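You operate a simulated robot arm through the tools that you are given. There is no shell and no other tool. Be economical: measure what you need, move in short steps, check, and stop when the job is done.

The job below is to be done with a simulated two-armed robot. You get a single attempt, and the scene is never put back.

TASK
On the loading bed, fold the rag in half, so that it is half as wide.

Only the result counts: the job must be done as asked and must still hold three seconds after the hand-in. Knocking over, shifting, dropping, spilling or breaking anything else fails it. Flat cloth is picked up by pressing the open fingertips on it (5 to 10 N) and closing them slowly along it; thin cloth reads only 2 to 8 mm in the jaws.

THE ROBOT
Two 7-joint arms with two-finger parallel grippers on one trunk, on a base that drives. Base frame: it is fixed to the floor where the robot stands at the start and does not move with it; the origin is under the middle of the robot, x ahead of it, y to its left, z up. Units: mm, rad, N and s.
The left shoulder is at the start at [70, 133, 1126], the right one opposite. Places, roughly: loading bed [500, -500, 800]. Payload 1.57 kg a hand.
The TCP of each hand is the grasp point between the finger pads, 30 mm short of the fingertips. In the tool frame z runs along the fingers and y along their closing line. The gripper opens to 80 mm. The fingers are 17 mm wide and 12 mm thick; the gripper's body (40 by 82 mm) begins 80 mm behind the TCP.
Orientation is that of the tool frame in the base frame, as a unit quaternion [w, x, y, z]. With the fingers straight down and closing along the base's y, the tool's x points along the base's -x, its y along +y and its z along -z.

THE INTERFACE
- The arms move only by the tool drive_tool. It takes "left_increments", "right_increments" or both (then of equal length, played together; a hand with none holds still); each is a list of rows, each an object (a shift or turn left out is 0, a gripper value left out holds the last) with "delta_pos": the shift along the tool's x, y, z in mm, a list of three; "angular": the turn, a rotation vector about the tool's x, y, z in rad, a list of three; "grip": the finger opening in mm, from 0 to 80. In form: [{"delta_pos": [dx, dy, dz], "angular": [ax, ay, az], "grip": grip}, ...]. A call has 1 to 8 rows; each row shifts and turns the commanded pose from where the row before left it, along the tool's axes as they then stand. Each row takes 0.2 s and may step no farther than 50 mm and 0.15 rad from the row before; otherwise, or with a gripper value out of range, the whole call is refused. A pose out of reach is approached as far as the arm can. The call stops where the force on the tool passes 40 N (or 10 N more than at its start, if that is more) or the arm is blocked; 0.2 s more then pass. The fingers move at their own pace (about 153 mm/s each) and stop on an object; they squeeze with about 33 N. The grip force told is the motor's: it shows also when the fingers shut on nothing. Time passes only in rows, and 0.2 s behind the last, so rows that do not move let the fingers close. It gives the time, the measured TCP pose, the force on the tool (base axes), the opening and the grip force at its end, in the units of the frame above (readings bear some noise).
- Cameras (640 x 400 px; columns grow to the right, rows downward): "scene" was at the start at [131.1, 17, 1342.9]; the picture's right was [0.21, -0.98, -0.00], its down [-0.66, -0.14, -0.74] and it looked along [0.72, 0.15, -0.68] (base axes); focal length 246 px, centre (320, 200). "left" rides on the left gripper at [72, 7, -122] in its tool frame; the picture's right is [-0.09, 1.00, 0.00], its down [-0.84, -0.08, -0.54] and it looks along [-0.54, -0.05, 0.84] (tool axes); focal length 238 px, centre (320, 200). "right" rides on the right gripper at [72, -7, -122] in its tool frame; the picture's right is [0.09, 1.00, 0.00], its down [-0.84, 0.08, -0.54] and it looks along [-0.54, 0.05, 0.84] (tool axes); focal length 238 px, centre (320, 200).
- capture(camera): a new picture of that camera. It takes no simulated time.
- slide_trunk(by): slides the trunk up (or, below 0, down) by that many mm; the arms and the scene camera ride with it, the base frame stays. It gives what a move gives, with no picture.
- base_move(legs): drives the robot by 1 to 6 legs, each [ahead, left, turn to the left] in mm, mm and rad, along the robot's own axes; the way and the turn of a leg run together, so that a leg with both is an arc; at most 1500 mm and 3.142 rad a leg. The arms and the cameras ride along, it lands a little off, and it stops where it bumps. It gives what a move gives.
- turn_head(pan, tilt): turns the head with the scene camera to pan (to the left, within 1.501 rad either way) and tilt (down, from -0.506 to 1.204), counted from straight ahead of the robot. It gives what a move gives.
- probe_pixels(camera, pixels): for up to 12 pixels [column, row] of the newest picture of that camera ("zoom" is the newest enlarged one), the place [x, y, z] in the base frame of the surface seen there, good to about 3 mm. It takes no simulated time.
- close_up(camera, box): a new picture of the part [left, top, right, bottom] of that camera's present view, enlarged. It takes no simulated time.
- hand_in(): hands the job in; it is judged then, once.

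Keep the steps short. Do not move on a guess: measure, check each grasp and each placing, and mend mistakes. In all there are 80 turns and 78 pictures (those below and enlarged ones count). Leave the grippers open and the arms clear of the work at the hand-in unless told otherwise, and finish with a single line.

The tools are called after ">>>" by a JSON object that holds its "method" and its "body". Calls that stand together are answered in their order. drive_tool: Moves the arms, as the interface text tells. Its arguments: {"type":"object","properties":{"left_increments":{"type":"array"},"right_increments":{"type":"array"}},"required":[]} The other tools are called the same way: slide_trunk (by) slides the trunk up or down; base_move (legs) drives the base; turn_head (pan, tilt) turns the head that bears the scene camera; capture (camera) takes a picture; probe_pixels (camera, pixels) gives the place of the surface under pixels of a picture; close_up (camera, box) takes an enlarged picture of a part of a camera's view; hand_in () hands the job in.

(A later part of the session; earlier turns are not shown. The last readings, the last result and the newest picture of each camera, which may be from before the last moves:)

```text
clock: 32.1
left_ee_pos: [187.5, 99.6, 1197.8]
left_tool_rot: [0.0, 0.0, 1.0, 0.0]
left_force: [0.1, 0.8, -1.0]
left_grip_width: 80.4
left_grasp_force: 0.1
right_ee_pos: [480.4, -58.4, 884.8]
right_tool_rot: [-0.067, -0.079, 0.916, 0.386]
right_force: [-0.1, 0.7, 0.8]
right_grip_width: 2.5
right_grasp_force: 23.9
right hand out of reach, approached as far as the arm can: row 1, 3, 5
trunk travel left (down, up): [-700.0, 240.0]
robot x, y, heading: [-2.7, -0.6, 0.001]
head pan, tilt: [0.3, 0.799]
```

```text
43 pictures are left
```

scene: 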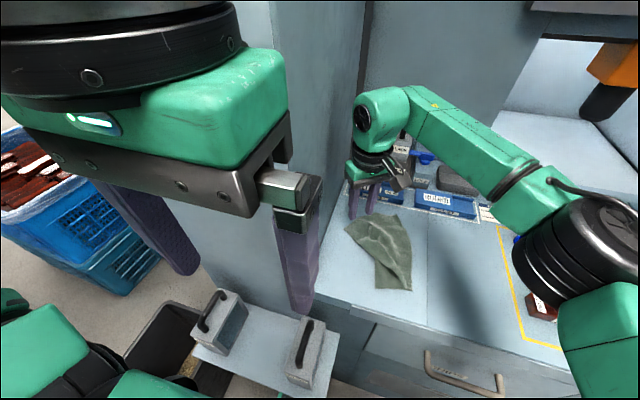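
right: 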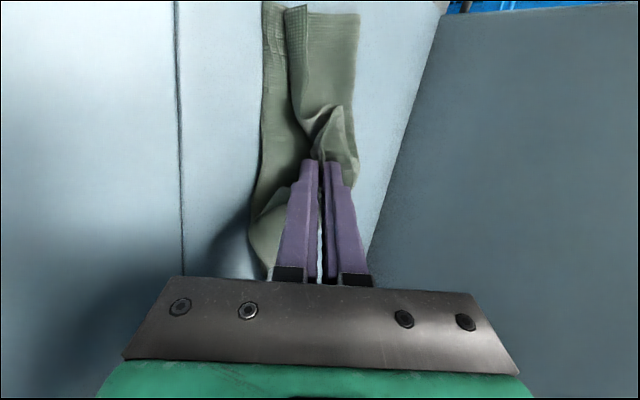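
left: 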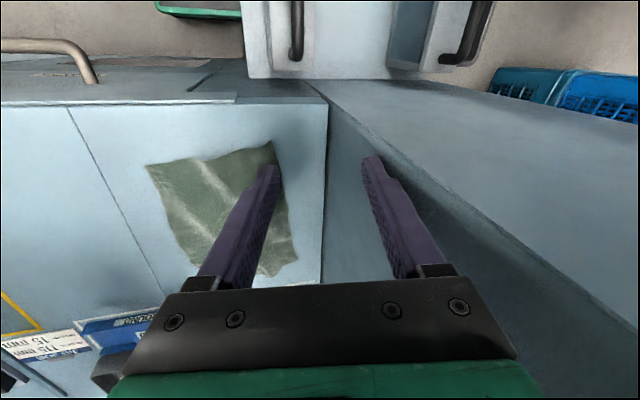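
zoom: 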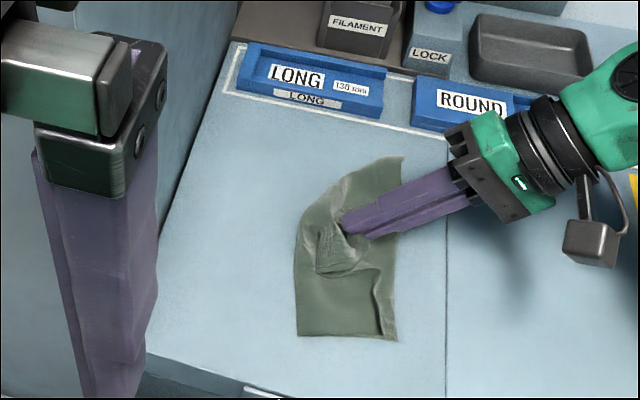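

That pose, far and strongly tilted, was out of reach, so the hand slipped back to (480,−58) while still holding the cloth. I'll lift and reduce the tilt, and bring the corner back out toward x≈550.

>>> {"method": "drive_tool", "body": {"right_increments": [{"delta_pos": [-15, 5.9, -5.7], "angular": [0.13, 0, 0]}, {"delta_pos": [-18, 5.1, -6.4], "angular": [0.13, 0, 0]}, {"delta_pos": [-19, 4.2, -7], "angular": [0.13, 0, 0]}, {"delta_pos": [-19, 3.3, -7.5]}, {}]}}

>>> {"method": "close_up", "body": {"camera": "scene", "box": [300, 160, 460, 310]}}

```text
clock: 33.3
left_ee_pos: [187.2, 100.1, 1197.2]
left_tool_rot: [-0.001, 0.0, 1.0, -0.001]
left_force: [0.5, 0.8, -0.6]
left_grip_width: 79.8
left_grasp_force: 0.1
right_ee_pos: [548.7, -46.0, 912.8]
right_tool_rot: [-0.052, -0.09, 0.971, 0.214]
right_force: [-1.0, -0.1, -0.6]
right_grip_width: 2.6
right_grasp_force: 24.0
trunk travel left (down, up): [-700.0, 240.0]
robot x, y, heading: [-5.4, -0.5, -0.001]
head pan, tilt: [0.3, 0.799]
```

```text
2.67 times, centred on (380, 235) of scene
```

zoom: 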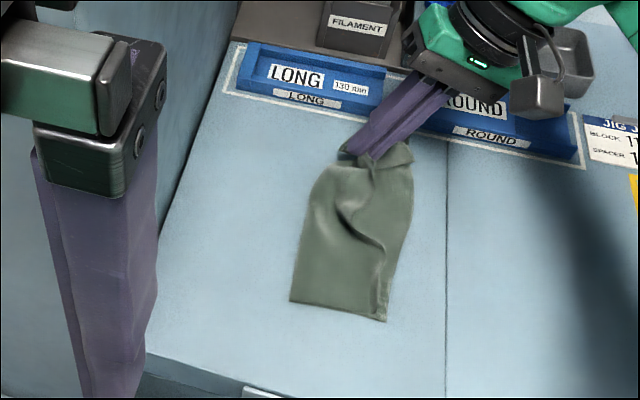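

Recovered, and the corner is back out. The rag has slid a little away from me, so I'll probe the far-right corner and outline to set the target.

>>> {"method": "close_up", "body": {"camera": "scene", "box": [360, 185, 420, 250]}}

>>> {"method": "capture", "body": {"camera": "right"}}

```text
6.15 times, centred on (390, 218) of scene
```

zoom: 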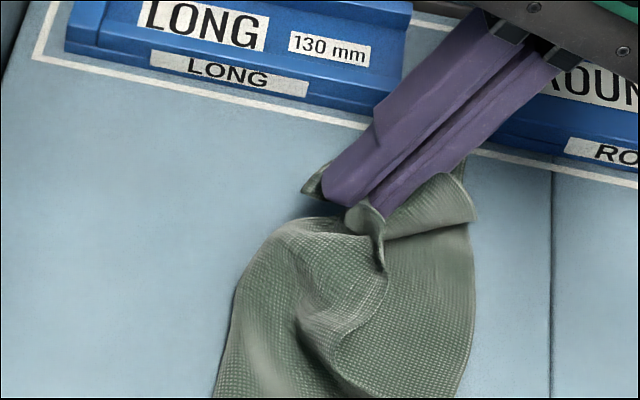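

```text
40 pictures are left
```

right: 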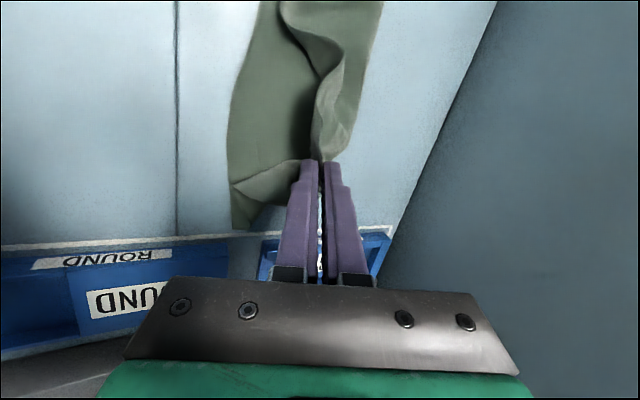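

The tilt brings the palm too far out because of the yaw, so turning the yaw the other way should bring the wrist back in reach. First I'll probe the far-right corner, near (235,226) in the hand picture, and the nearby cloth.

>>> {"method": "probe_pixels", "body": {"camera": "right", "pixels": [[237, 226], [233, 190], [230, 140], [245, 70], [270, 200], [275, 172], [350, 140], [380, 20], [255, 40], [300, 40]]}}

>>> {"method": "probe_pixels", "body": {"camera": "zoom", "pixels": [[455, 175], [470, 210], [400, 220], [470, 290], [240, 280], [320, 185], [300, 225], [225, 380]]}}

```text
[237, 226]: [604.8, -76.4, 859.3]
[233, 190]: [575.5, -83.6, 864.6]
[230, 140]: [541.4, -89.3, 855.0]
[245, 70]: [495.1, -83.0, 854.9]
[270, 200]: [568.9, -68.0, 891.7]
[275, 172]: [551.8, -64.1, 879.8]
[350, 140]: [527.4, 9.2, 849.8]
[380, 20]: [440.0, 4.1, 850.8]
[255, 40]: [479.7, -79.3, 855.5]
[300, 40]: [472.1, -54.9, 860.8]
```

```text
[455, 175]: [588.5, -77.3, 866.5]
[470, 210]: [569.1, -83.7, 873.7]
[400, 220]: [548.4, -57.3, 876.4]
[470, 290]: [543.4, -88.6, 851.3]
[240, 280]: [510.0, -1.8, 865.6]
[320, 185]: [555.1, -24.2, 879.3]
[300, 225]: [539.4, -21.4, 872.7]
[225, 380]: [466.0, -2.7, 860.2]
```

The far-right corner now lies at (605,−76), so the held corner must end there, with the fingertips around (583,−65). I'll rotate the yaw by −0.4 rad about the vertical while moving out ~24 mm.

>>> {"method": "drive_tool", "body": {"right_increments": [{"delta_pos": [-7.4, -2.8, -2.9], "angular": [0, -0.057, 0.119]}, {"delta_pos": [-7.9, -1.9, -2.5], "angular": [0, -0.057, 0.119]}, {"delta_pos": [-8.1, -0.9, -2], "angular": [0, -0.057, 0.119]}, {}]}}

>>> {"method": "close_up", "body": {"camera": "scene", "box": [300, 160, 460, 310]}}

```text
clock: 34.3
left_ee_pos: [187.5, 101.1, 1197.8]
left_tool_rot: [0.0, 0.0, 1.0, 0.0]
left_force: [0.7, 0.7, -0.2]
left_grip_width: 80.2
left_grasp_force: 0.0
right_ee_pos: [575.3, -51.8, 916.0]
right_tool_rot: [-0.007, 0.103, 0.973, 0.208]
right_force: [0.4, -1.0, -0.3]
right_grip_width: 2.5
right_grasp_force: 24.3
trunk travel left (down, up): [-700.0, 240.0]
robot x, y, heading: [-1.8, -0.6, -0.001]
head pan, tilt: [0.3, 0.799]
```

```text
2.67 times, centred on (380, 235) of scene
```

zoom: 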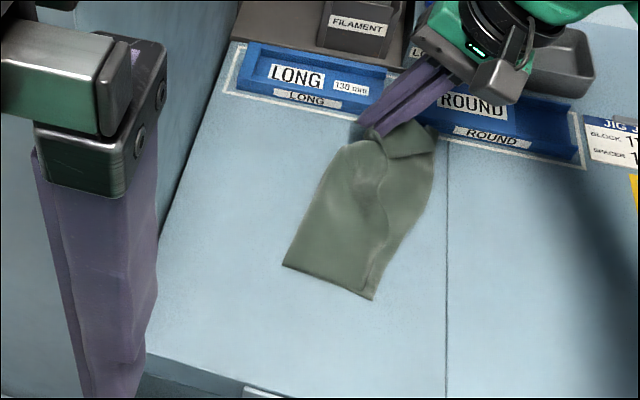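

The strip is now taut and drags the rag along, so I'll stop pulling outward. I'll probe the outline before lowering.

>>> {"method": "probe_pixels", "body": {"camera": "zoom", "pixels": [[432, 130], [434, 150], [422, 195], [385, 255], [371, 297], [285, 265], [320, 195], [346, 146], [400, 155], [378, 200], [330, 230], [415, 135]]}}

>>> {"method": "capture", "body": {"camera": "right"}}

```text
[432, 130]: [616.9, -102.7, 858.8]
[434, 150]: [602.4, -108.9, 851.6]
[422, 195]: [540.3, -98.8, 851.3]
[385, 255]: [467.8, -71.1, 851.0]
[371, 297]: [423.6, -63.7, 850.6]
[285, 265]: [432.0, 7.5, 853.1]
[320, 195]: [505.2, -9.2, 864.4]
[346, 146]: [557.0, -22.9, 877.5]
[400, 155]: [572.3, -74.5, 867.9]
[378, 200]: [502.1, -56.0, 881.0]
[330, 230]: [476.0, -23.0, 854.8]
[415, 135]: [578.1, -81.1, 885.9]
```

```text
38 pictures are left
```

right: 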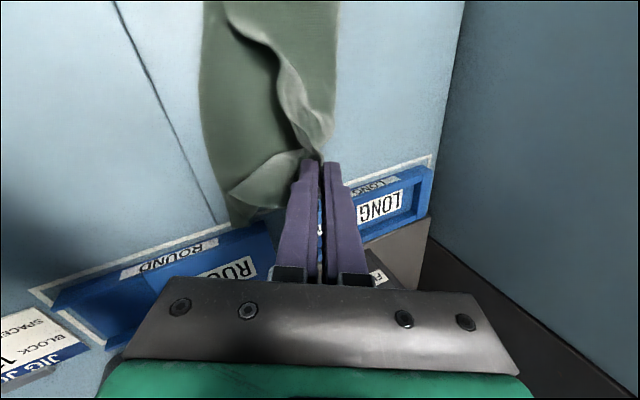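

The rag is turned by about −11°. The right edge runs from (424,−64) to (617,−103), so the fingertips should go to about (588,−88). I'll lower there with more tilt, in short rows with pauses.

>>> {"method": "drive_tool", "body": {"right_increments": [{"delta_pos": [-6.6, -20.2, -2.7], "angular": [-0.13, 0, 0]}, {}, {"delta_pos": [-6.6, -23.3, 1.3], "angular": [-0.13, 0, 0]}, {}]}}

>>> {"method": "close_up", "body": {"camera": "scene", "box": [300, 160, 460, 310]}}

```text
clock: 35.3
left_ee_pos: [187.7, 100.8, 1197.1]
left_tool_rot: [0.001, 0.0, 1.0, 0.0]
left_force: [1.8, 1.1, -0.8]
left_grip_width: 80.1
left_grasp_force: 0.1
right_ee_pos: [579.9, -93.0, 897.1]
right_tool_rot: [0.006, 0.102, 0.937, 0.334]
right_force: [0.6, -0.9, -0.4]
right_grip_width: 2.7
right_grasp_force: 24.0
trunk travel left (down, up): [-700.0, 240.0]
robot x, y, heading: [-2.5, -2.0, 0.005]
head pan, tilt: [0.3, 0.799]
```

```text
2.67 times, centred on (380, 235) of scene
```

zoom: 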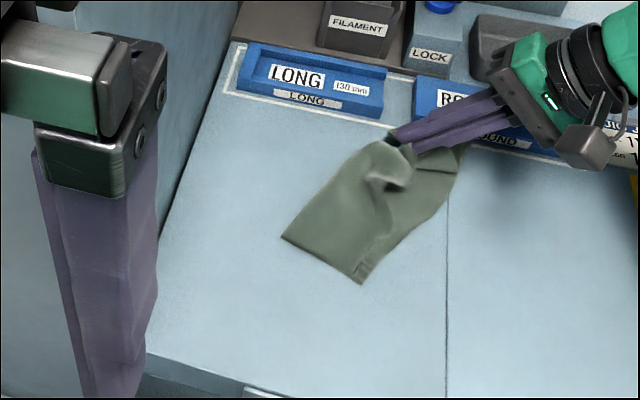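

The rag is sliding along with the hand, so I'll stop moving sideways. I'll lower straight down here and release, then look at how it lies.

>>> {"method": "drive_tool", "body": {"right_increments": [{"delta_pos": [0, -3.8, 4.6]}, {"delta_pos": [0, -3.2, 3.9]}, {}]}}

>>> {"method": "capture", "body": {"camera": "right"}}

>>> {"method": "close_up", "body": {"camera": "scene", "box": [340, 180, 440, 280]}}

```text
clock: 36.1
left_ee_pos: [187.2, 101.9, 1198.4]
left_tool_rot: [0.0, 0.0, 1.0, 0.0]
left_force: [0.9, -0.9, -1.5]
left_grip_width: 80.0
left_grasp_force: 0.1
right_ee_pos: [579.6, -92.1, 885.9]
right_tool_rot: [0.007, 0.102, 0.937, 0.333]
right_force: [-1.0, 0.2, 1.7]
right_grip_width: 2.8
right_grasp_force: 24.0
trunk travel left (down, up): [-700.0, 240.0]
robot x, y, heading: [-1.5, 0.6, 0.001]
head pan, tilt: [0.3, 0.799]
```

```text
36 pictures are left
```

right: 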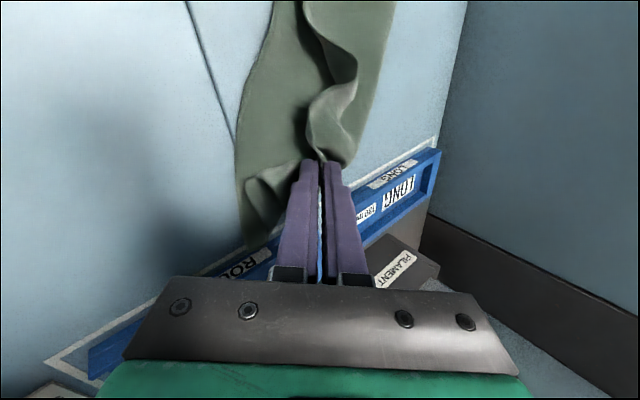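

```text
4.00 times, centred on (390, 230) of scene
```

zoom: 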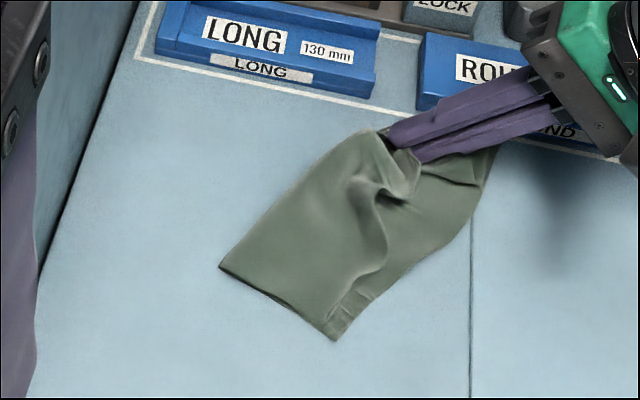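

Tips are just above the cloth. I'll open slightly, ease up and withdraw along the fingers.

>>> {"method": "drive_tool", "body": {"right_increments": [{"delta_pos": [0, 2, 0], "grip": 8}, {"delta_pos": [0, 2, 0], "grip": 14}, {}, {"delta_pos": [0, 0, -8]}, {"delta_pos": [0, 0, -12]}, {"delta_pos": [0, 0, -20]}, {"delta_pos": [0, 0, -40]}, {"delta_pos": [20, 0, -45]}]}}

>>> {"method": "close_up", "body": {"camera": "scene", "box": [340, 180, 440, 280]}}

```text
clock: 37.9
left_ee_pos: [185.3, 99.4, 1197.1]
left_tool_rot: [0.0, 0.0, 1.0, 0.001]
left_force: [0.7, 1.0, -0.6]
left_grip_width: 79.8
left_grasp_force: 0.1
right_ee_pos: [547.1, -163.4, 987.8]
right_tool_rot: [0.006, 0.102, 0.937, 0.335]
right_force: [0.4, 0.0, 0.4]
right_grip_width: 13.8
right_grasp_force: 0.0
trunk travel left (down, up): [-700.0, 240.0]
robot x, y, heading: [1.9, 3.4, 0.002]
head pan, tilt: [0.3, 0.799]
```

```text
4.00 times, centred on (390, 230) of scene
```

zoom: 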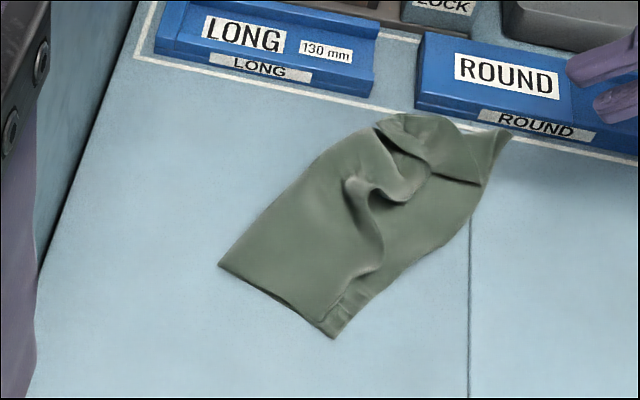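

Now I'll bring the hand upright and back so its camera can look down on the far end.

>>> {"method": "drive_tool", "body": {"right_increments": [{"delta_pos": [20, 0, -20], "angular": [0.136, 0, 0]}, {"delta_pos": [25, 0, -20], "angular": [0.136, 0, 0]}, {"delta_pos": [25, 0, 0], "angular": [0.136, 0, 0]}, {"delta_pos": [25, 0, 0], "angular": [0.136, 0, 0]}, {"delta_pos": [25, 0, 0], "angular": [0.136, 0, 0]}, {"delta_pos": [0, 40, 0], "grip": 30}, {"delta_pos": [0, 45, 0]}]}}

>>> {"method": "capture", "body": {"camera": "right"}}

```text
clock: 39.5
left_ee_pos: [188.0, 102.9, 1197.3]
left_tool_rot: [-0.001, 0.0, 1.0, -0.001]
left_force: [1.9, 2.3, -0.1]
left_grip_width: 80.2
left_grasp_force: 0.0
right_ee_pos: [447.6, -76.2, 1025.5]
right_tool_rot: [-0.029, 0.099, 0.995, 0.0]
right_force: [-0.1, 0.1, -0.1]
right_grip_width: 30.0
right_grasp_force: 0.1
trunk travel left (down, up): [-700.0, 240.0]
robot x, y, heading: [1.7, -0.7, 0.001]
head pan, tilt: [0.3, 0.799]
```

```text
33 pictures are left
```

right: 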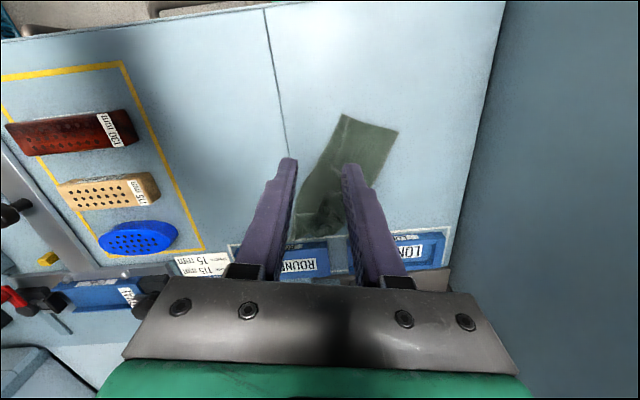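

The fingers hide it, so I'll shift the hand 100 mm to the right to get the rag into free view.

>>> {"method": "drive_tool", "body": {"right_increments": [{"delta_pos": [0, -45, 0]}, {"delta_pos": [0, -45, 0]}, {"delta_pos": [0, -20, 0]}]}}

>>> {"method": "close_up", "body": {"camera": "right", "box": [340, 80, 500, 280]}}

```text
clock: 40.3
left_ee_pos: [188.2, 99.9, 1197.3]
left_tool_rot: [0.001, 0.0, 1.0, 0.0]
left_force: [1.1, -0.1, -0.1]
left_grip_width: 80.1
left_grasp_force: 0.0
right_ee_pos: [425.1, -186.0, 1027.8]
right_tool_rot: [-0.028, 0.097, 0.995, 0.001]
right_force: [-0.2, 0.4, -0.2]
right_grip_width: 30.3
right_grasp_force: 0.0
trunk travel left (down, up): [-700.0, 240.0]
robot x, y, heading: [1.2, 0.1, -0.001]
head pan, tilt: [0.3, 0.799]
```

```text
2.00 times, centred on (420, 180) of right
```

zoom: 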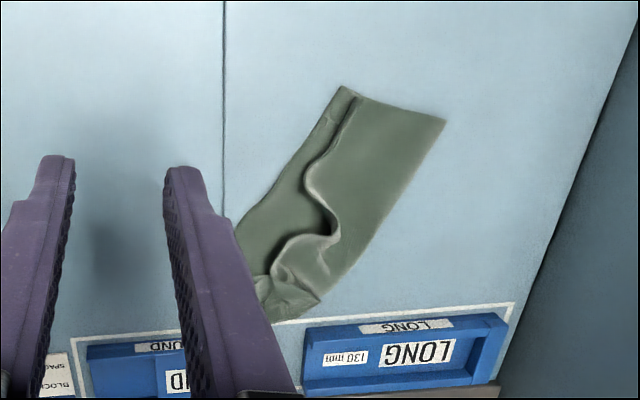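

The near half is cleanly folded, but the far end is rumpled and the free edge is wavy. I'll move a little more to the right to see the far-right corner clearly.

>>> {"method": "drive_tool", "body": {"right_increments": [{"delta_pos": [-20, -40, 0]}, {"delta_pos": [-20, -40, 0]}, {"delta_pos": [0, -10, 0]}]}}

>>> {"method": "close_up", "body": {"camera": "right", "box": [390, 90, 550, 290]}}

>>> {"method": "close_up", "body": {"camera": "scene", "box": [370, 195, 430, 245]}}

```text
clock: 41.1
left_ee_pos: [187.9, 100.8, 1197.3]
left_tool_rot: [0.0, -0.001, 1.0, 0.0]
left_force: [0.5, -0.6, -1.0]
left_grip_width: 79.9
left_grasp_force: 0.0
right_ee_pos: [449.1, -281.7, 1024.6]
right_tool_rot: [-0.028, 0.099, 0.995, 0.001]
right_force: [-0.6, 0.8, 0.3]
right_grip_width: 30.1
right_grasp_force: 0.1
trunk travel left (down, up): [-700.0, 240.0]
robot x, y, heading: [1.3, -0.8, 0.004]
head pan, tilt: [0.3, 0.799]
```

```text
2.00 times, centred on (470, 190) of right
```

zoom: 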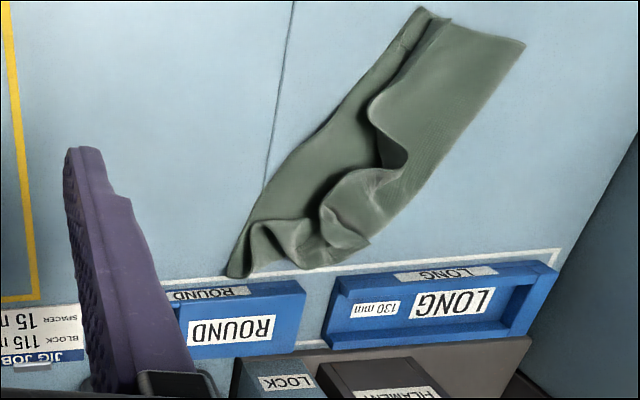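

```text
8.00 times, centred on (400, 220) of scene
```

zoom: 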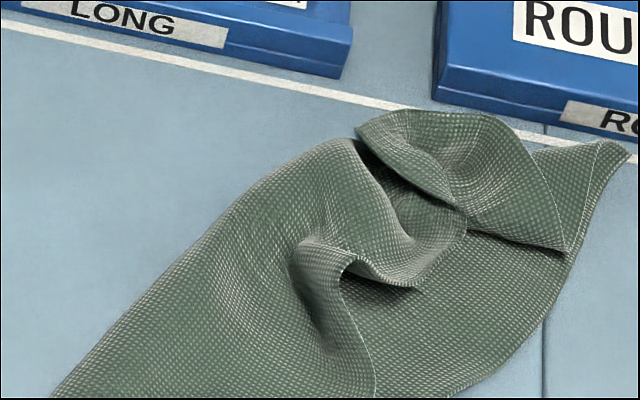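

Now it is clear. The held corner ended at about (465,225) in this zoom with a wavy free edge, and the bottom layer's far strip is pushed into a pleat near the trays. To get room I'll first pull the whole rag back toward me by its near folded end. I'll probe the outline.

>>> {"method": "close_up", "body": {"camera": "scene", "box": [340, 190, 440, 270]}}

```text
5.00 times, centred on (390, 230) of scene
```

zoom: 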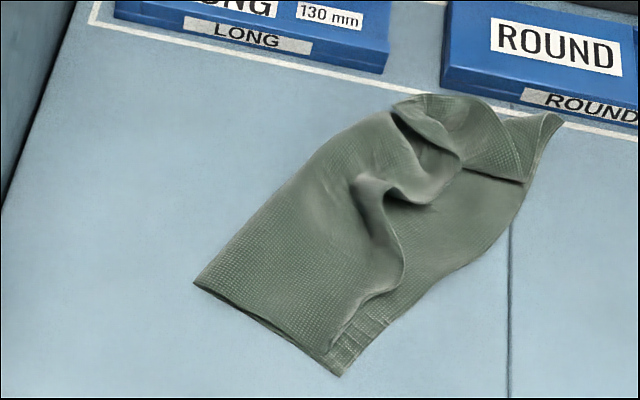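

>>> {"method": "probe_pixels", "body": {"camera": "zoom", "pixels": [[200, 282], [268, 325], [328, 350], [340, 373], [515, 215], [558, 118], [525, 182], [460, 160], [395, 100], [300, 170], [400, 285], [430, 205]]}}

```text
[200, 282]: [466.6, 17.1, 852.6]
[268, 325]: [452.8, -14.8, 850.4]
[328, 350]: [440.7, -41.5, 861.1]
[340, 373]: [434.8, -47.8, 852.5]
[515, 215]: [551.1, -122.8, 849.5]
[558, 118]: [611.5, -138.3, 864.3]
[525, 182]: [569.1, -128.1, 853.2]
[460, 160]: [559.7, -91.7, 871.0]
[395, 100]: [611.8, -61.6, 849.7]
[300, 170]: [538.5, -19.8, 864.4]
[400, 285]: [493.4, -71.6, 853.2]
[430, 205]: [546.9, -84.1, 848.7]
```

The far-left corner A is at (560,−92,871), standing up from the bottom layer. It must still go about 68 mm to the far-right corner B at (611,−138). I'll bring the hand over A, turned to −0.45 rad across the rag's axis, for a close look.

>>> {"method": "drive_tool", "body": {"right_increments": [{"delta_pos": [-13.2, 41, 10], "angular": [0, -0.056, 0]}, {"delta_pos": [-13.2, 41, 10]}, {"delta_pos": [-13.2, 41, 10]}, {"delta_pos": [-13.2, 41, 10]}, {"delta_pos": [-13.2, 41, 10]}, {"angular": [0, 0, 0.125]}, {"angular": [0, 0, 0.125]}, {"grip": 40}]}}

>>> {"method": "capture", "body": {"camera": "right"}}

```text
clock: 42.9
left_ee_pos: [187.8, 101.2, 1197.5]
left_tool_rot: [-0.001, 0.0, 1.0, 0.0]
left_force: [1.3, 2.9, -1.0]
left_grip_width: 80.0
left_grasp_force: 0.0
right_ee_pos: [551.9, -92.9, 971.6]
right_tool_rot: [0.0, 0.222, 0.975, -0.001]
right_force: [0.4, 0.6, 0.7]
right_grip_width: 39.9
right_grasp_force: 0.0
trunk travel left (down, up): [-700.0, 240.0]
robot x, y, heading: [-0.3, -1.1, 0.0]
head pan, tilt: [0.3, 0.799]
```

```text
28 pictures are left
```

right: 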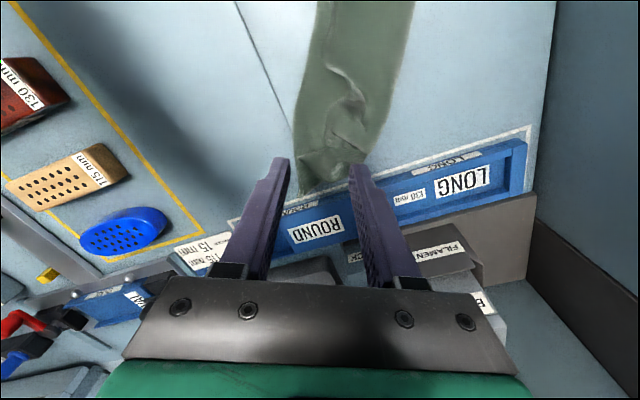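

Good alignment with the rag's axis. I'll enlarge the middle.

>>> {"method": "close_up", "body": {"camera": "right", "box": [270, 40, 410, 210]}}

```text
2.35 times, centred on (340, 125) of right
```

zoom: 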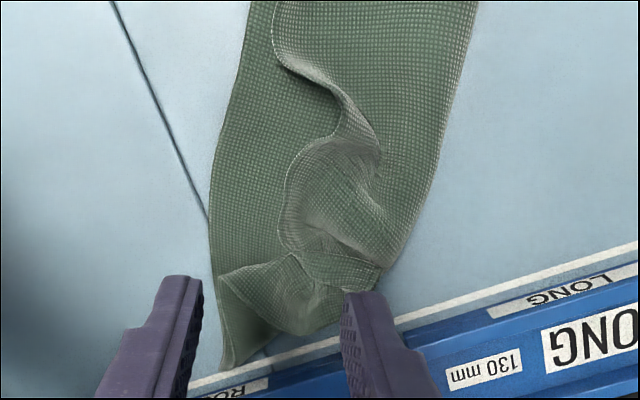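

The free edge comes down from (285,60) through (290,200) to corner A at about (297,258), and B is at (225,370). I'll probe heights along the free edge to choose a grasp.

>>> {"method": "probe_pixels", "body": {"camera": "zoom", "pixels": [[298, 255], [290, 225], [288, 200], [298, 165], [310, 225], [330, 220], [265, 220], [340, 250], [325, 160], [228, 360], [225, 280], [350, 290]]}}

```text
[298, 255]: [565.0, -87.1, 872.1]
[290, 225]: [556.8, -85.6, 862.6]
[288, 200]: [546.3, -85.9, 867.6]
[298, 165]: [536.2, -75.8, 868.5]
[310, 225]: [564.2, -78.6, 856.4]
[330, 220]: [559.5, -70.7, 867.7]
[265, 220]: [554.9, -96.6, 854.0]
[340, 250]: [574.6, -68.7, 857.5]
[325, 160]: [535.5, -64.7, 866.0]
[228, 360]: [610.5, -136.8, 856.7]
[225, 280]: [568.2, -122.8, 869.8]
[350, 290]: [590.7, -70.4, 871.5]
```

The free edge near A stands about 10 mm clear of the bottom layer. I can pinch it without pressing the lower layer: centre (554,−84), fingertips down to z≈857. First I'll descend to just above.

>>> {"method": "drive_tool", "body": {"right_increments": [{"delta_pos": [2, 9, 20], "grip": 32}, {"delta_pos": [0, 0, 25]}, {"delta_pos": [0, 0, 20]}, {"delta_pos": [0, 0, 8]}, {}]}}

>>> {"method": "capture", "body": {"camera": "right"}}

```text
clock: 44.1
left_ee_pos: [187.2, 101.2, 1198.2]
left_tool_rot: [0.0, 0.001, 1.0, 0.001]
left_force: [0.4, 1.1, -1.4]
left_grip_width: 80.0
left_grasp_force: 0.0
right_ee_pos: [553.1, -85.7, 899.1]
right_tool_rot: [-0.001, 0.222, 0.975, 0.0]
right_force: [-0.3, 0.4, 0.0]
right_grip_width: 31.8
right_grasp_force: 0.0
trunk travel left (down, up): [-700.0, 240.0]
robot x, y, heading: [0.4, -3.0, 0.0]
head pan, tilt: [0.3, 0.799]
```

```text
26 pictures are left
```

right: 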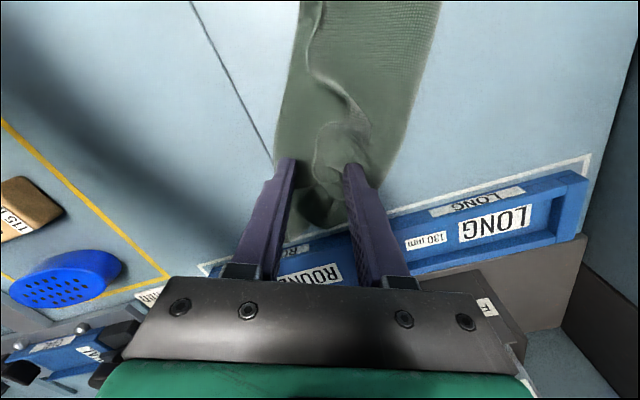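

The edge and corner are between the fingertips at (318,180). I'll lower 11 mm and close slowly.

>>> {"method": "drive_tool", "body": {"right_increments": [{"delta_pos": [0, 0, 6]}, {"delta_pos": [0, 0, 5]}, {}, {"grip": 24}, {"grip": 16}, {"grip": 8}, {"grip": 3}, {"grip": 0}]}}

>>> {"method": "close_up", "body": {"camera": "right", "box": [240, 60, 400, 260]}}

```text
clock: 45.9
left_ee_pos: [187.6, 99.8, 1197.8]
left_tool_rot: [0.0, 0.0, 1.0, 0.001]
left_force: [1.1, 1.1, -0.8]
left_grip_width: 79.9
left_grasp_force: 0.0
right_ee_pos: [553.1, -84.6, 888.8]
right_tool_rot: [0.001, 0.221, 0.975, -0.001]
right_force: [-0.3, -0.8, -0.1]
right_grip_width: 2.1
right_grasp_force: 23.5
trunk travel left (down, up): [-700.0, 240.0]
robot x, y, heading: [1.5, -0.3, 0.002]
head pan, tilt: [0.3, 0.799]
```

```text
2.00 times, centred on (320, 160) of right
```

zoom: 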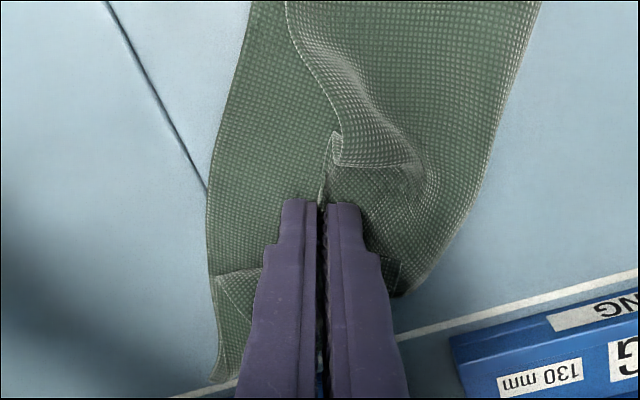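

It holds 2.1 mm of the top layer's edge only. I'll lift 12 mm, then pull it out along the rag's axis and to the right toward B, tilting the palm right a little.

>>> {"method": "drive_tool", "body": {"right_increments": [{"delta_pos": [0, 0, -12]}, {"delta_pos": [-10, -7, -1], "angular": [-0.1, 0, 0]}, {"delta_pos": [-10, -7, -1], "angular": [-0.1, 0, 0]}, {"delta_pos": [-10, -7, -1], "angular": [-0.1, 0, 0]}, {"delta_pos": [-10, -7, -1], "angular": [-0.1, 0, 0]}, {}]}}

>>> {"method": "close_up", "body": {"camera": "scene", "box": [340, 180, 440, 280]}}

>>> {"method": "close_up", "body": {"camera": "right", "box": [220, 40, 420, 260]}}

```text
clock: 47.3
left_ee_pos: [187.9, 101.1, 1196.7]
left_tool_rot: [0.001, 0.0, 1.0, 0.0]
left_force: [0.8, 0.8, -1.2]
left_grip_width: 79.8
left_grasp_force: 0.1
right_ee_pos: [576.7, -128.8, 899.9]
right_tool_rot: [0.044, 0.218, 0.956, 0.193]
right_force: [0.3, -0.2, -0.2]
right_grip_width: 1.8
right_grasp_force: 23.8
trunk travel left (down, up): [-700.0, 240.0]
robot x, y, heading: [0.1, -2.8, -0.0]
head pan, tilt: [0.3, 0.799]
```

```text
4.00 times, centred on (390, 230) of scene
```

zoom: 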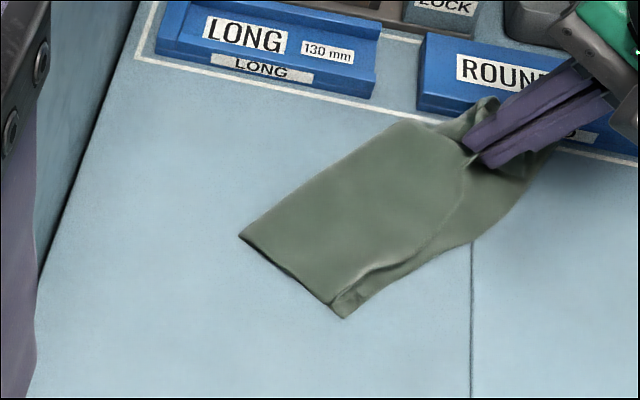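

```text
1.82 times, centred on (320, 150) of right
```

zoom: 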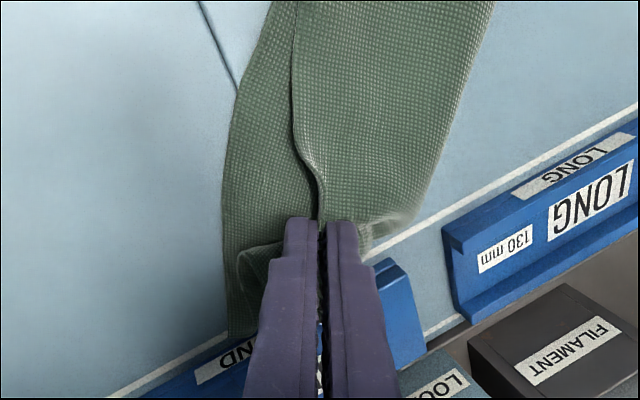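

Very good: the free edge is now straight along most of its length. It still needs about 20 mm to the right and then lowering.

>>> {"method": "drive_tool", "body": {"right_increments": [{"delta_pos": [0, -13, -2], "angular": [-0.1, 0, 0]}, {}, {"delta_pos": [0, -14, 4], "angular": [-0.1, 0, 0]}, {}]}}

>>> {"method": "close_up", "body": {"camera": "scene", "box": [340, 180, 440, 280]}}

>>> {"method": "close_up", "body": {"camera": "right", "box": [220, 40, 420, 260]}}

```text
clock: 48.3
left_ee_pos: [187.4, 99.7, 1196.8]
left_tool_rot: [-0.001, 0.0, 1.0, 0.0]
left_force: [0.6, 0.2, -1.3]
left_grip_width: 80.3
left_grasp_force: 0.1
right_ee_pos: [567.0, -149.7, 885.6]
right_tool_rot: [0.065, 0.212, 0.932, 0.287]
right_force: [-0.5, 0.2, 0.1]
right_grip_width: 1.9
right_grasp_force: 23.7
trunk travel left (down, up): [-700.0, 240.0]
robot x, y, heading: [-1.0, 2.1, -0.001]
head pan, tilt: [0.3, 0.799]
```

```text
4.00 times, centred on (390, 230) of scene
```

zoom: 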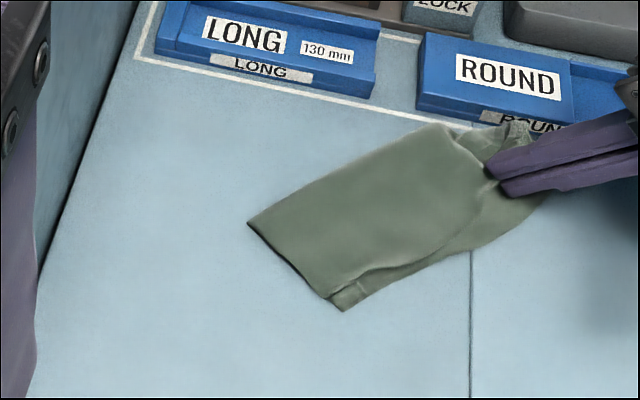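

```text
1.82 times, centred on (320, 150) of right
```

zoom: 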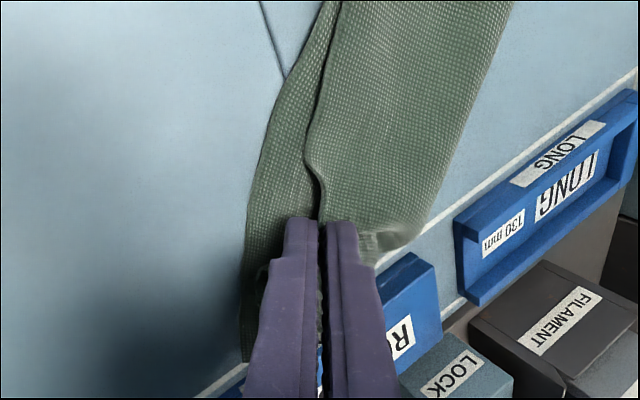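

The free edge is straight, with a strip of only about 20 mm showing beside it. I'll release gently and withdraw along the fingers.

>>> {"method": "drive_tool", "body": {"right_increments": [{"delta_pos": [0, -2, 2]}, {"delta_pos": [0, 1, 0], "grip": 7}, {"delta_pos": [0, 1, 0], "grip": 12}, {"delta_pos": [0, 0, -8]}, {"delta_pos": [0, 0, -12]}, {"delta_pos": [0, 0, -25]}, {"delta_pos": [0, 0, -45]}, {"delta_pos": [10, 0, -45]}]}}

>>> {"method": "close_up", "body": {"camera": "scene", "box": [350, 180, 450, 270]}}

```text
clock: 50.1
left_ee_pos: [186.3, 100.0, 1197.7]
left_tool_rot: [0.001, 0.0, 1.0, 0.001]
left_force: [1.0, 0.8, -0.7]
left_grip_width: 80.0
left_grasp_force: 0.1
right_ee_pos: [524.3, -212.7, 996.1]
right_tool_rot: [0.065, 0.211, 0.932, 0.288]
right_force: [0.2, 0.0, 0.6]
right_grip_width: 12.0
right_grasp_force: 0.1
trunk travel left (down, up): [-700.0, 240.0]
robot x, y, heading: [-2.9, 0.9, 0.0]
head pan, tilt: [0.3, 0.799]
```

```text
4.44 times, centred on (400, 225) of scene
```

zoom: 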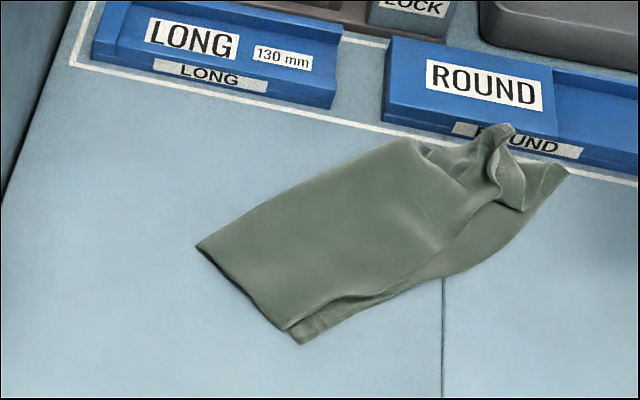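

Nearly there, but the corner bit stands up at about (505,160). I'll enlarge it and take the hand's own view.

>>> {"method": "close_up", "body": {"camera": "scene", "box": [395, 195, 455, 245]}}

>>> {"method": "capture", "body": {"camera": "right"}}

```text
8.00 times, centred on (425, 220) of scene
```

zoom: 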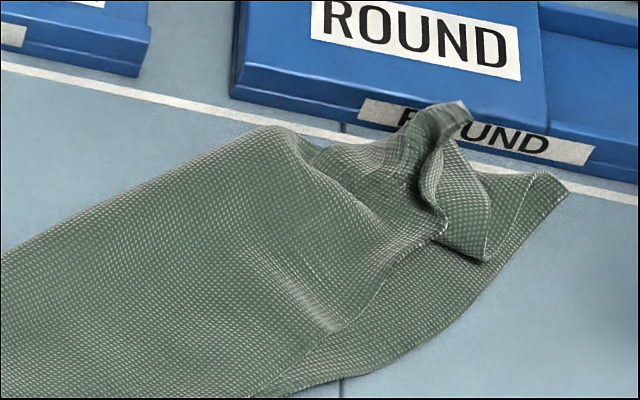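

```text
18 pictures are left
```

right: 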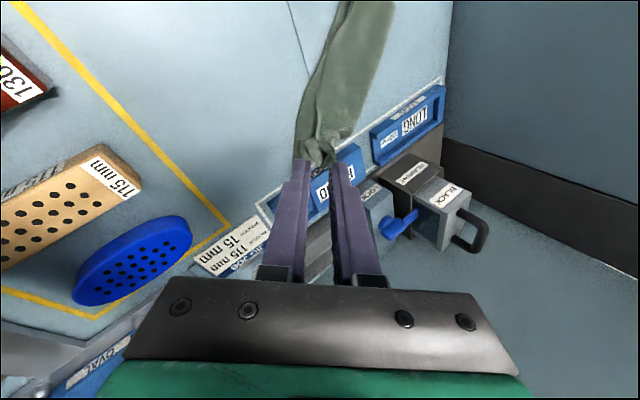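

The remaining flaw is slack in the bottom layer's far edge, which stands up as a pleat between the crease and B. Pulling corner B to the right along the far edge should flatten it, so I'll probe the area.

>>> {"method": "probe_pixels", "body": {"camera": "zoom", "pixels": [[562, 182], [545, 215], [520, 250], [485, 300], [430, 345], [485, 258], [440, 235], [465, 110], [280, 130], [525, 215], [340, 330], [500, 190]]}}

```text
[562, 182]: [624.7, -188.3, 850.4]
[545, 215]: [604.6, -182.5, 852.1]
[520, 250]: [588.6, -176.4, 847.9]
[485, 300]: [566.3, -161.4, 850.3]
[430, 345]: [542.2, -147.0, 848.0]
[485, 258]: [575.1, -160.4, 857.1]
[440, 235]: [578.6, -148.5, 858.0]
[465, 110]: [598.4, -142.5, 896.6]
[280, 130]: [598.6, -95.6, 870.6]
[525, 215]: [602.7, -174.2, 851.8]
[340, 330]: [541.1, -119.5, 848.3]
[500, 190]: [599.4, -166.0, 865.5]
```

Corner A is well placed. The far crease end, though, is bunched because the tray leaves no room: the strip is about 55 mm short on the crease side. I'll draw the whole rag back toward me by its near-right corner first, and I'll probe that end now.

>>> {"method": "close_up", "body": {"camera": "scene", "box": [380, 225, 440, 265]}}

```text
10.00 times, centred on (410, 245) of scene
```

zoom: 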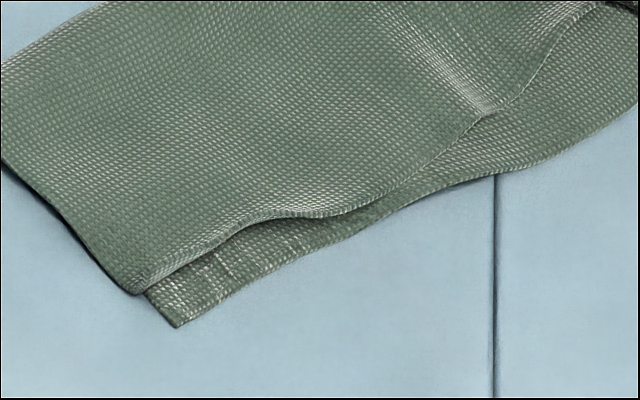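

>>> {"method": "probe_pixels", "body": {"camera": "zoom", "pixels": [[178, 322], [136, 290], [10, 165], [230, 232], [240, 290], [320, 215], [350, 235], [430, 195], [500, 165], [170, 235], [200, 250]]}}

```text
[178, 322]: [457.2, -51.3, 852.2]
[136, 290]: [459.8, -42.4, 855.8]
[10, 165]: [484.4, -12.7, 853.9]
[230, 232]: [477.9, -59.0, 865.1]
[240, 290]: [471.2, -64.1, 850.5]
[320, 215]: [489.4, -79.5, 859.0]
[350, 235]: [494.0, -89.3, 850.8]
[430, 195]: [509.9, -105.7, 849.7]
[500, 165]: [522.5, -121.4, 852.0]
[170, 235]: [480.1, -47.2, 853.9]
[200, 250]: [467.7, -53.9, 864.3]
```

C is at (457,−51), with D just inside it at (460,−42). I'll bring the hand upright and move it over that corner.

>>> {"method": "drive_tool", "body": {"right_increments": [{"angular": [0.15, 0, 0], "grip": 30}, {"angular": [0.15, 0, 0]}, {"angular": [0.15, 0, 0]}, {"angular": [0.15, 0, 0]}, {"delta_pos": [28, 31, 0]}, {"delta_pos": [28, 31, 0], "angular": [0, 0, 0.12]}, {"delta_pos": [28, 31, 0], "angular": [0, 0, 0.12]}, {"delta_pos": [28, 31, 0], "angular": [0, 0, 0.12]}]}}

```text
clock: 51.9
left_ee_pos: [188.2, 102.5, 1196.6]
left_tool_rot: [0.0, 0.001, 1.0, 0.0]
left_force: [1.0, 1.3, -0.7]
left_grip_width: 79.8
left_grasp_force: 0.0
right_ee_pos: [493.8, -48.1, 997.0]
right_tool_rot: [0.0, 0.394, 0.919, -0.002]
right_force: [0.2, 0.5, -0.5]
right_grip_width: 29.9
right_grasp_force: 0.1
trunk travel left (down, up): [-700.0, 240.0]
robot x, y, heading: [-1.3, -1.1, -0.001]
head pan, tilt: [0.3, 0.799]
```

Upright, yaw −0.81. I'll shift to (476,−53) and descend to just above contact.

>>> {"method": "drive_tool", "body": {"right_increments": [{"delta_pos": [8.8, -16.5, 35]}, {"delta_pos": [0, 0, 40]}, {"delta_pos": [0, 0, 25]}, {"delta_pos": [0, 0, 8]}, {}]}}

>>> {"method": "close_up", "body": {"camera": "right", "box": [220, 60, 420, 260]}}

```text
clock: 53.1
left_ee_pos: [187.3, 100.6, 1198.0]
left_tool_rot: [0.0, 0.001, 1.0, -0.001]
left_force: [1.2, -0.4, -1.6]
left_grip_width: 80.0
left_grasp_force: 0.0
right_ee_pos: [474.8, -55.8, 890.4]
right_tool_rot: [0.001, 0.393, 0.92, -0.001]
right_force: [0.8, 1.0, 0.5]
right_grip_width: 29.9
right_grasp_force: 0.0
trunk travel left (down, up): [-700.0, 240.0]
robot x, y, heading: [2.0, 0.7, -0.002]
head pan, tilt: [0.3, 0.799]
```

```text
2.00 times, centred on (320, 160) of right
```

zoom: 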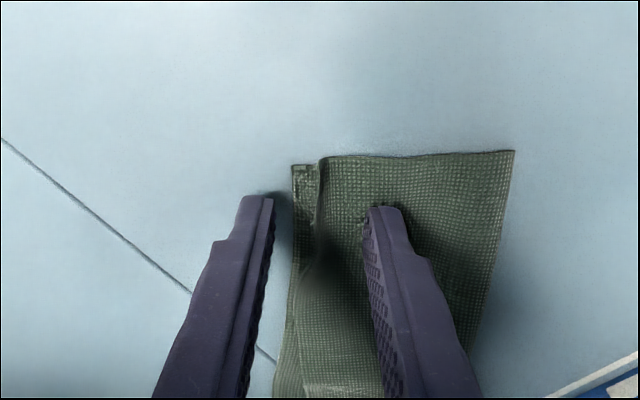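

Excellent view: the left finger is off the edge and the right finger is on the top layer, so both layers will be gathered. I'll lower to contact.

>>> {"method": "drive_tool", "body": {"right_increments": [{"delta_pos": [0, 0, 7]}, {"delta_pos": [0, 0, 1.5]}, {}]}}

```text
clock: 53.9
left_ee_pos: [188.0, 99.5, 1198.2]
left_tool_rot: [0.0, 0.0, 1.0, 0.0]
left_force: [1.9, 0.4, -0.4]
left_grip_width: 80.0
left_grasp_force: 0.0
right_ee_pos: [474.6, -55.4, 882.3]
right_tool_rot: [0.001, 0.393, 0.919, -0.001]
right_force: [0.2, -1.4, 10.9]
right_grip_width: 29.3
right_grasp_force: 0.1
trunk travel left (down, up): [-700.0, 240.0]
robot x, y, heading: [-4.2, -0.5, 0.003]
head pan, tilt: [0.3, 0.799]
```

Contact at 10.9 N, about right. I'll close slowly with a hair of relief.

>>> {"method": "drive_tool", "body": {"right_increments": [{"delta_pos": [0, 0, -0.3], "grip": 26}, {"grip": 22}, {"grip": 18}, {"grip": 14}, {"grip": 10}, {"grip": 6}, {"grip": 3}, {"grip": 0}]}}

>>> {"method": "close_up", "body": {"camera": "right", "box": [220, 60, 420, 260]}}

```text
clock: 55.7
left_ee_pos: [185.2, 101.6, 1196.9]
left_tool_rot: [0.001, 0.0, 1.0, -0.001]
left_force: [1.1, 0.2, -0.7]
left_grip_width: 79.9
left_grasp_force: 0.1
right_ee_pos: [473.1, -54.2, 882.5]
right_tool_rot: [0.001, 0.392, 0.92, 0.0]
right_force: [-1.2, -1.9, 15.8]
right_grip_width: 1.6
right_grasp_force: 23.9
trunk travel left (down, up): [-700.0, 240.0]
robot x, y, heading: [1.8, 0.8, -0.0]
head pan, tilt: [0.3, 0.799]
```

```text
2.00 times, centred on (320, 160) of right
```

zoom: 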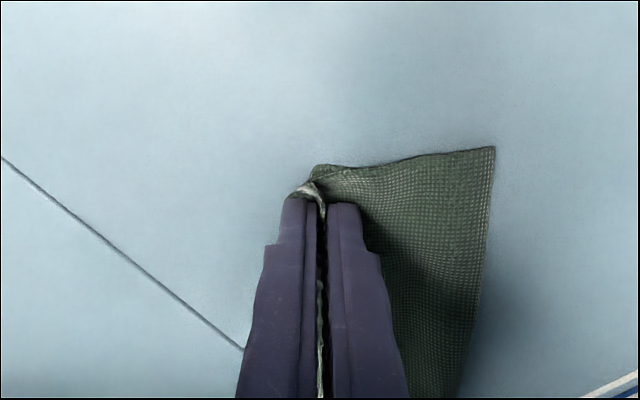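

Cloth is held at the near-right corner. I'll lift 4 mm and draw it back about 63 mm toward me, slowly.

>>> {"method": "drive_tool", "body": {"right_increments": [{"delta_pos": [0, 0, -4]}, {"delta_pos": [10, -3, 0]}, {"delta_pos": [10, -3, 0]}, {"delta_pos": [10, -3, 0]}, {"delta_pos": [10, -3, 0]}, {"delta_pos": [10, -3, 0]}, {"delta_pos": [12, -4, 0]}, {}]}}

>>> {"method": "close_up", "body": {"camera": "scene", "box": [340, 180, 450, 290]}}

```text
clock: 57.5
left_ee_pos: [188.9, 100.9, 1196.4]
left_tool_rot: [0.0, -0.001, 1.0, 0.0]
left_force: [1.5, 0.9, -0.5]
left_grip_width: 79.9
left_grasp_force: 0.0
right_ee_pos: [418.8, -22.8, 883.9]
right_tool_rot: [0.0, 0.392, 0.92, -0.001]
right_force: [0.2, -0.7, -0.3]
right_grip_width: 1.9
right_grasp_force: 24.2
trunk travel left (down, up): [-700.0, 240.0]
robot x, y, heading: [-1.5, -0.8, -0.002]
head pan, tilt: [0.3, 0.799]
```

```text
3.64 times, centred on (395, 235) of scene
```

zoom: 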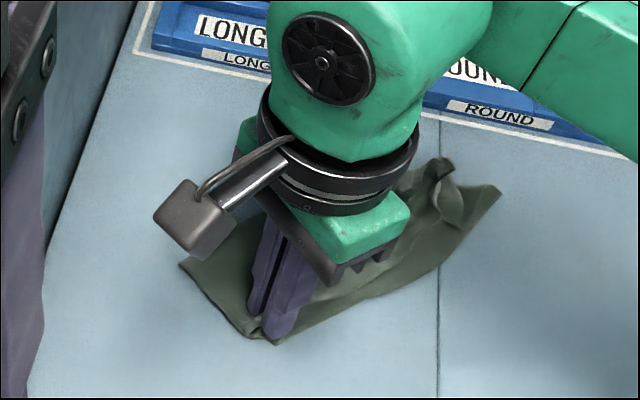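

The whole rag came along and the far end is now clear of the trays. I'll release and lift straight up.

>>> {"method": "drive_tool", "body": {"right_increments": [{"delta_pos": [0, 0, 3]}, {"grip": 8}, {"grip": 20}, {"delta_pos": [0, 0, -15]}, {"delta_pos": [0, 0, -40]}, {"delta_pos": [0, 0, -45], "angular": [0, 0, -0.14], "grip": 40}, {"delta_pos": [-20, -40, 0], "angular": [0, 0, -0.14]}, {"delta_pos": [-20, -40, 0]}]}}

>>> {"method": "close_up", "body": {"camera": "scene", "box": [350, 190, 440, 290]}}

```text
clock: 59.3
left_ee_pos: [186.5, 98.0, 1197.7]
left_tool_rot: [-0.001, 0.0, 1.0, 0.0]
left_force: [1.8, 0.5, -0.6]
left_grip_width: 80.1
left_grasp_force: 0.1
right_ee_pos: [407.1, -114.2, 981.9]
right_tool_rot: [-0.001, 0.259, 0.966, 0.001]
right_force: [1.2, -0.9, 0.3]
right_grip_width: 39.8
right_grasp_force: 0.0
trunk travel left (down, up): [-700.0, 240.0]
robot x, y, heading: [-0.5, -1.9, 0.003]
head pan, tilt: [0.3, 0.799]
```

```text
4.00 times, centred on (395, 240) of scene
```

zoom: 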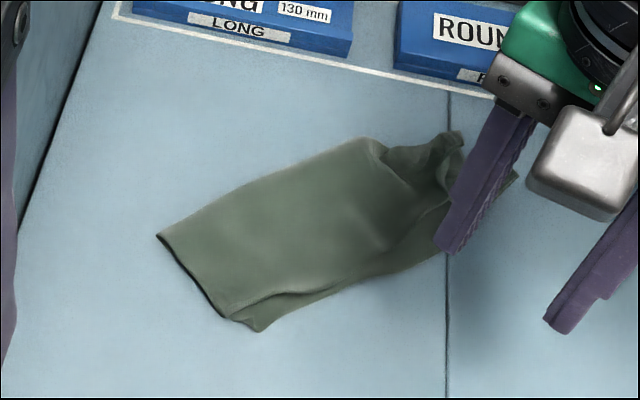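

The rag is intact. Now the bunched crease end near (450,145) has room to be pulled out, so I'll probe it.

>>> {"method": "probe_pixels", "body": {"camera": "zoom", "pixels": [[455, 137], [440, 148], [410, 150], [440, 175], [370, 142], [385, 160], [160, 236], [258, 330], [228, 318], [510, 178], [430, 200], [450, 165]]}}

>>> {"method": "capture", "body": {"camera": "right"}}

```text
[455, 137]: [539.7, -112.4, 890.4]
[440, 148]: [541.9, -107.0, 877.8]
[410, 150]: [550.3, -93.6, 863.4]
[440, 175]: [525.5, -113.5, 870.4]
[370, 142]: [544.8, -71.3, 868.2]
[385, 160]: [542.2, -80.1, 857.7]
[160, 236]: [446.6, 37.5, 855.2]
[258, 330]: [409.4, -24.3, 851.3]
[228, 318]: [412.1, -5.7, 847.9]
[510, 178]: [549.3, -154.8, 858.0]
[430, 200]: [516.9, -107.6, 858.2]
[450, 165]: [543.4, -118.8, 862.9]
```

```text
12 pictures are left
```

right: 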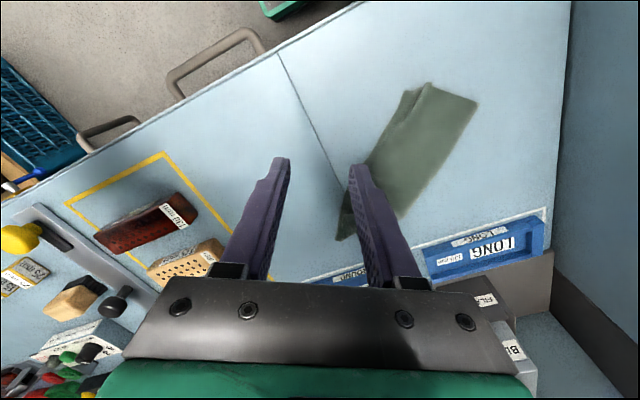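

The bunched crease tip stands up at (540,−112,890) and should end up around (590,−100). I'll move the open jaws over it.

>>> {"method": "drive_tool", "body": {"right_increments": [{"delta_pos": [-28.8, 17.2, 0]}, {"delta_pos": [-28.8, 17.2, 0]}, {"delta_pos": [-28.8, 17.2, 10]}, {"delta_pos": [-28.8, 17.2, 20]}, {"delta_pos": [0, 0, 25]}, {}]}}

>>> {"method": "close_up", "body": {"camera": "right", "box": [220, 60, 420, 260]}}

```text
clock: 60.7
left_ee_pos: [188.3, 99.9, 1198.1]
left_tool_rot: [0.0, -0.001, 1.0, 0.0]
left_force: [0.7, 1.1, -2.0]
left_grip_width: 79.9
left_grasp_force: 0.0
right_ee_pos: [541.5, -108.9, 926.9]
right_tool_rot: [0.0, 0.26, 0.966, -0.002]
right_force: [-0.9, 0.1, 0.0]
right_grip_width: 40.1
right_grasp_force: 0.1
trunk travel left (down, up): [-700.0, 240.0]
robot x, y, heading: [2.5, -0.9, -0.001]
head pan, tilt: [0.3, 0.799]
```

```text
2.00 times, centred on (320, 160) of right
```

zoom: 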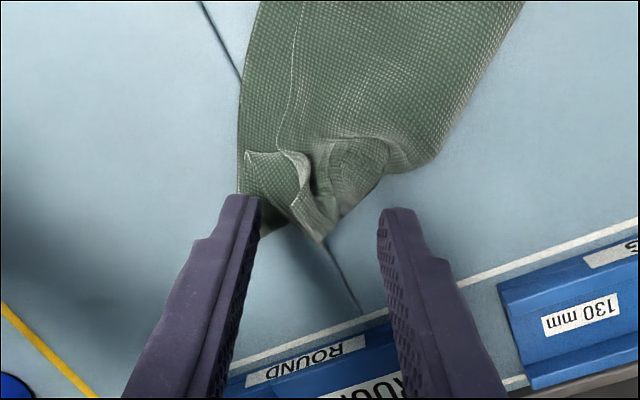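

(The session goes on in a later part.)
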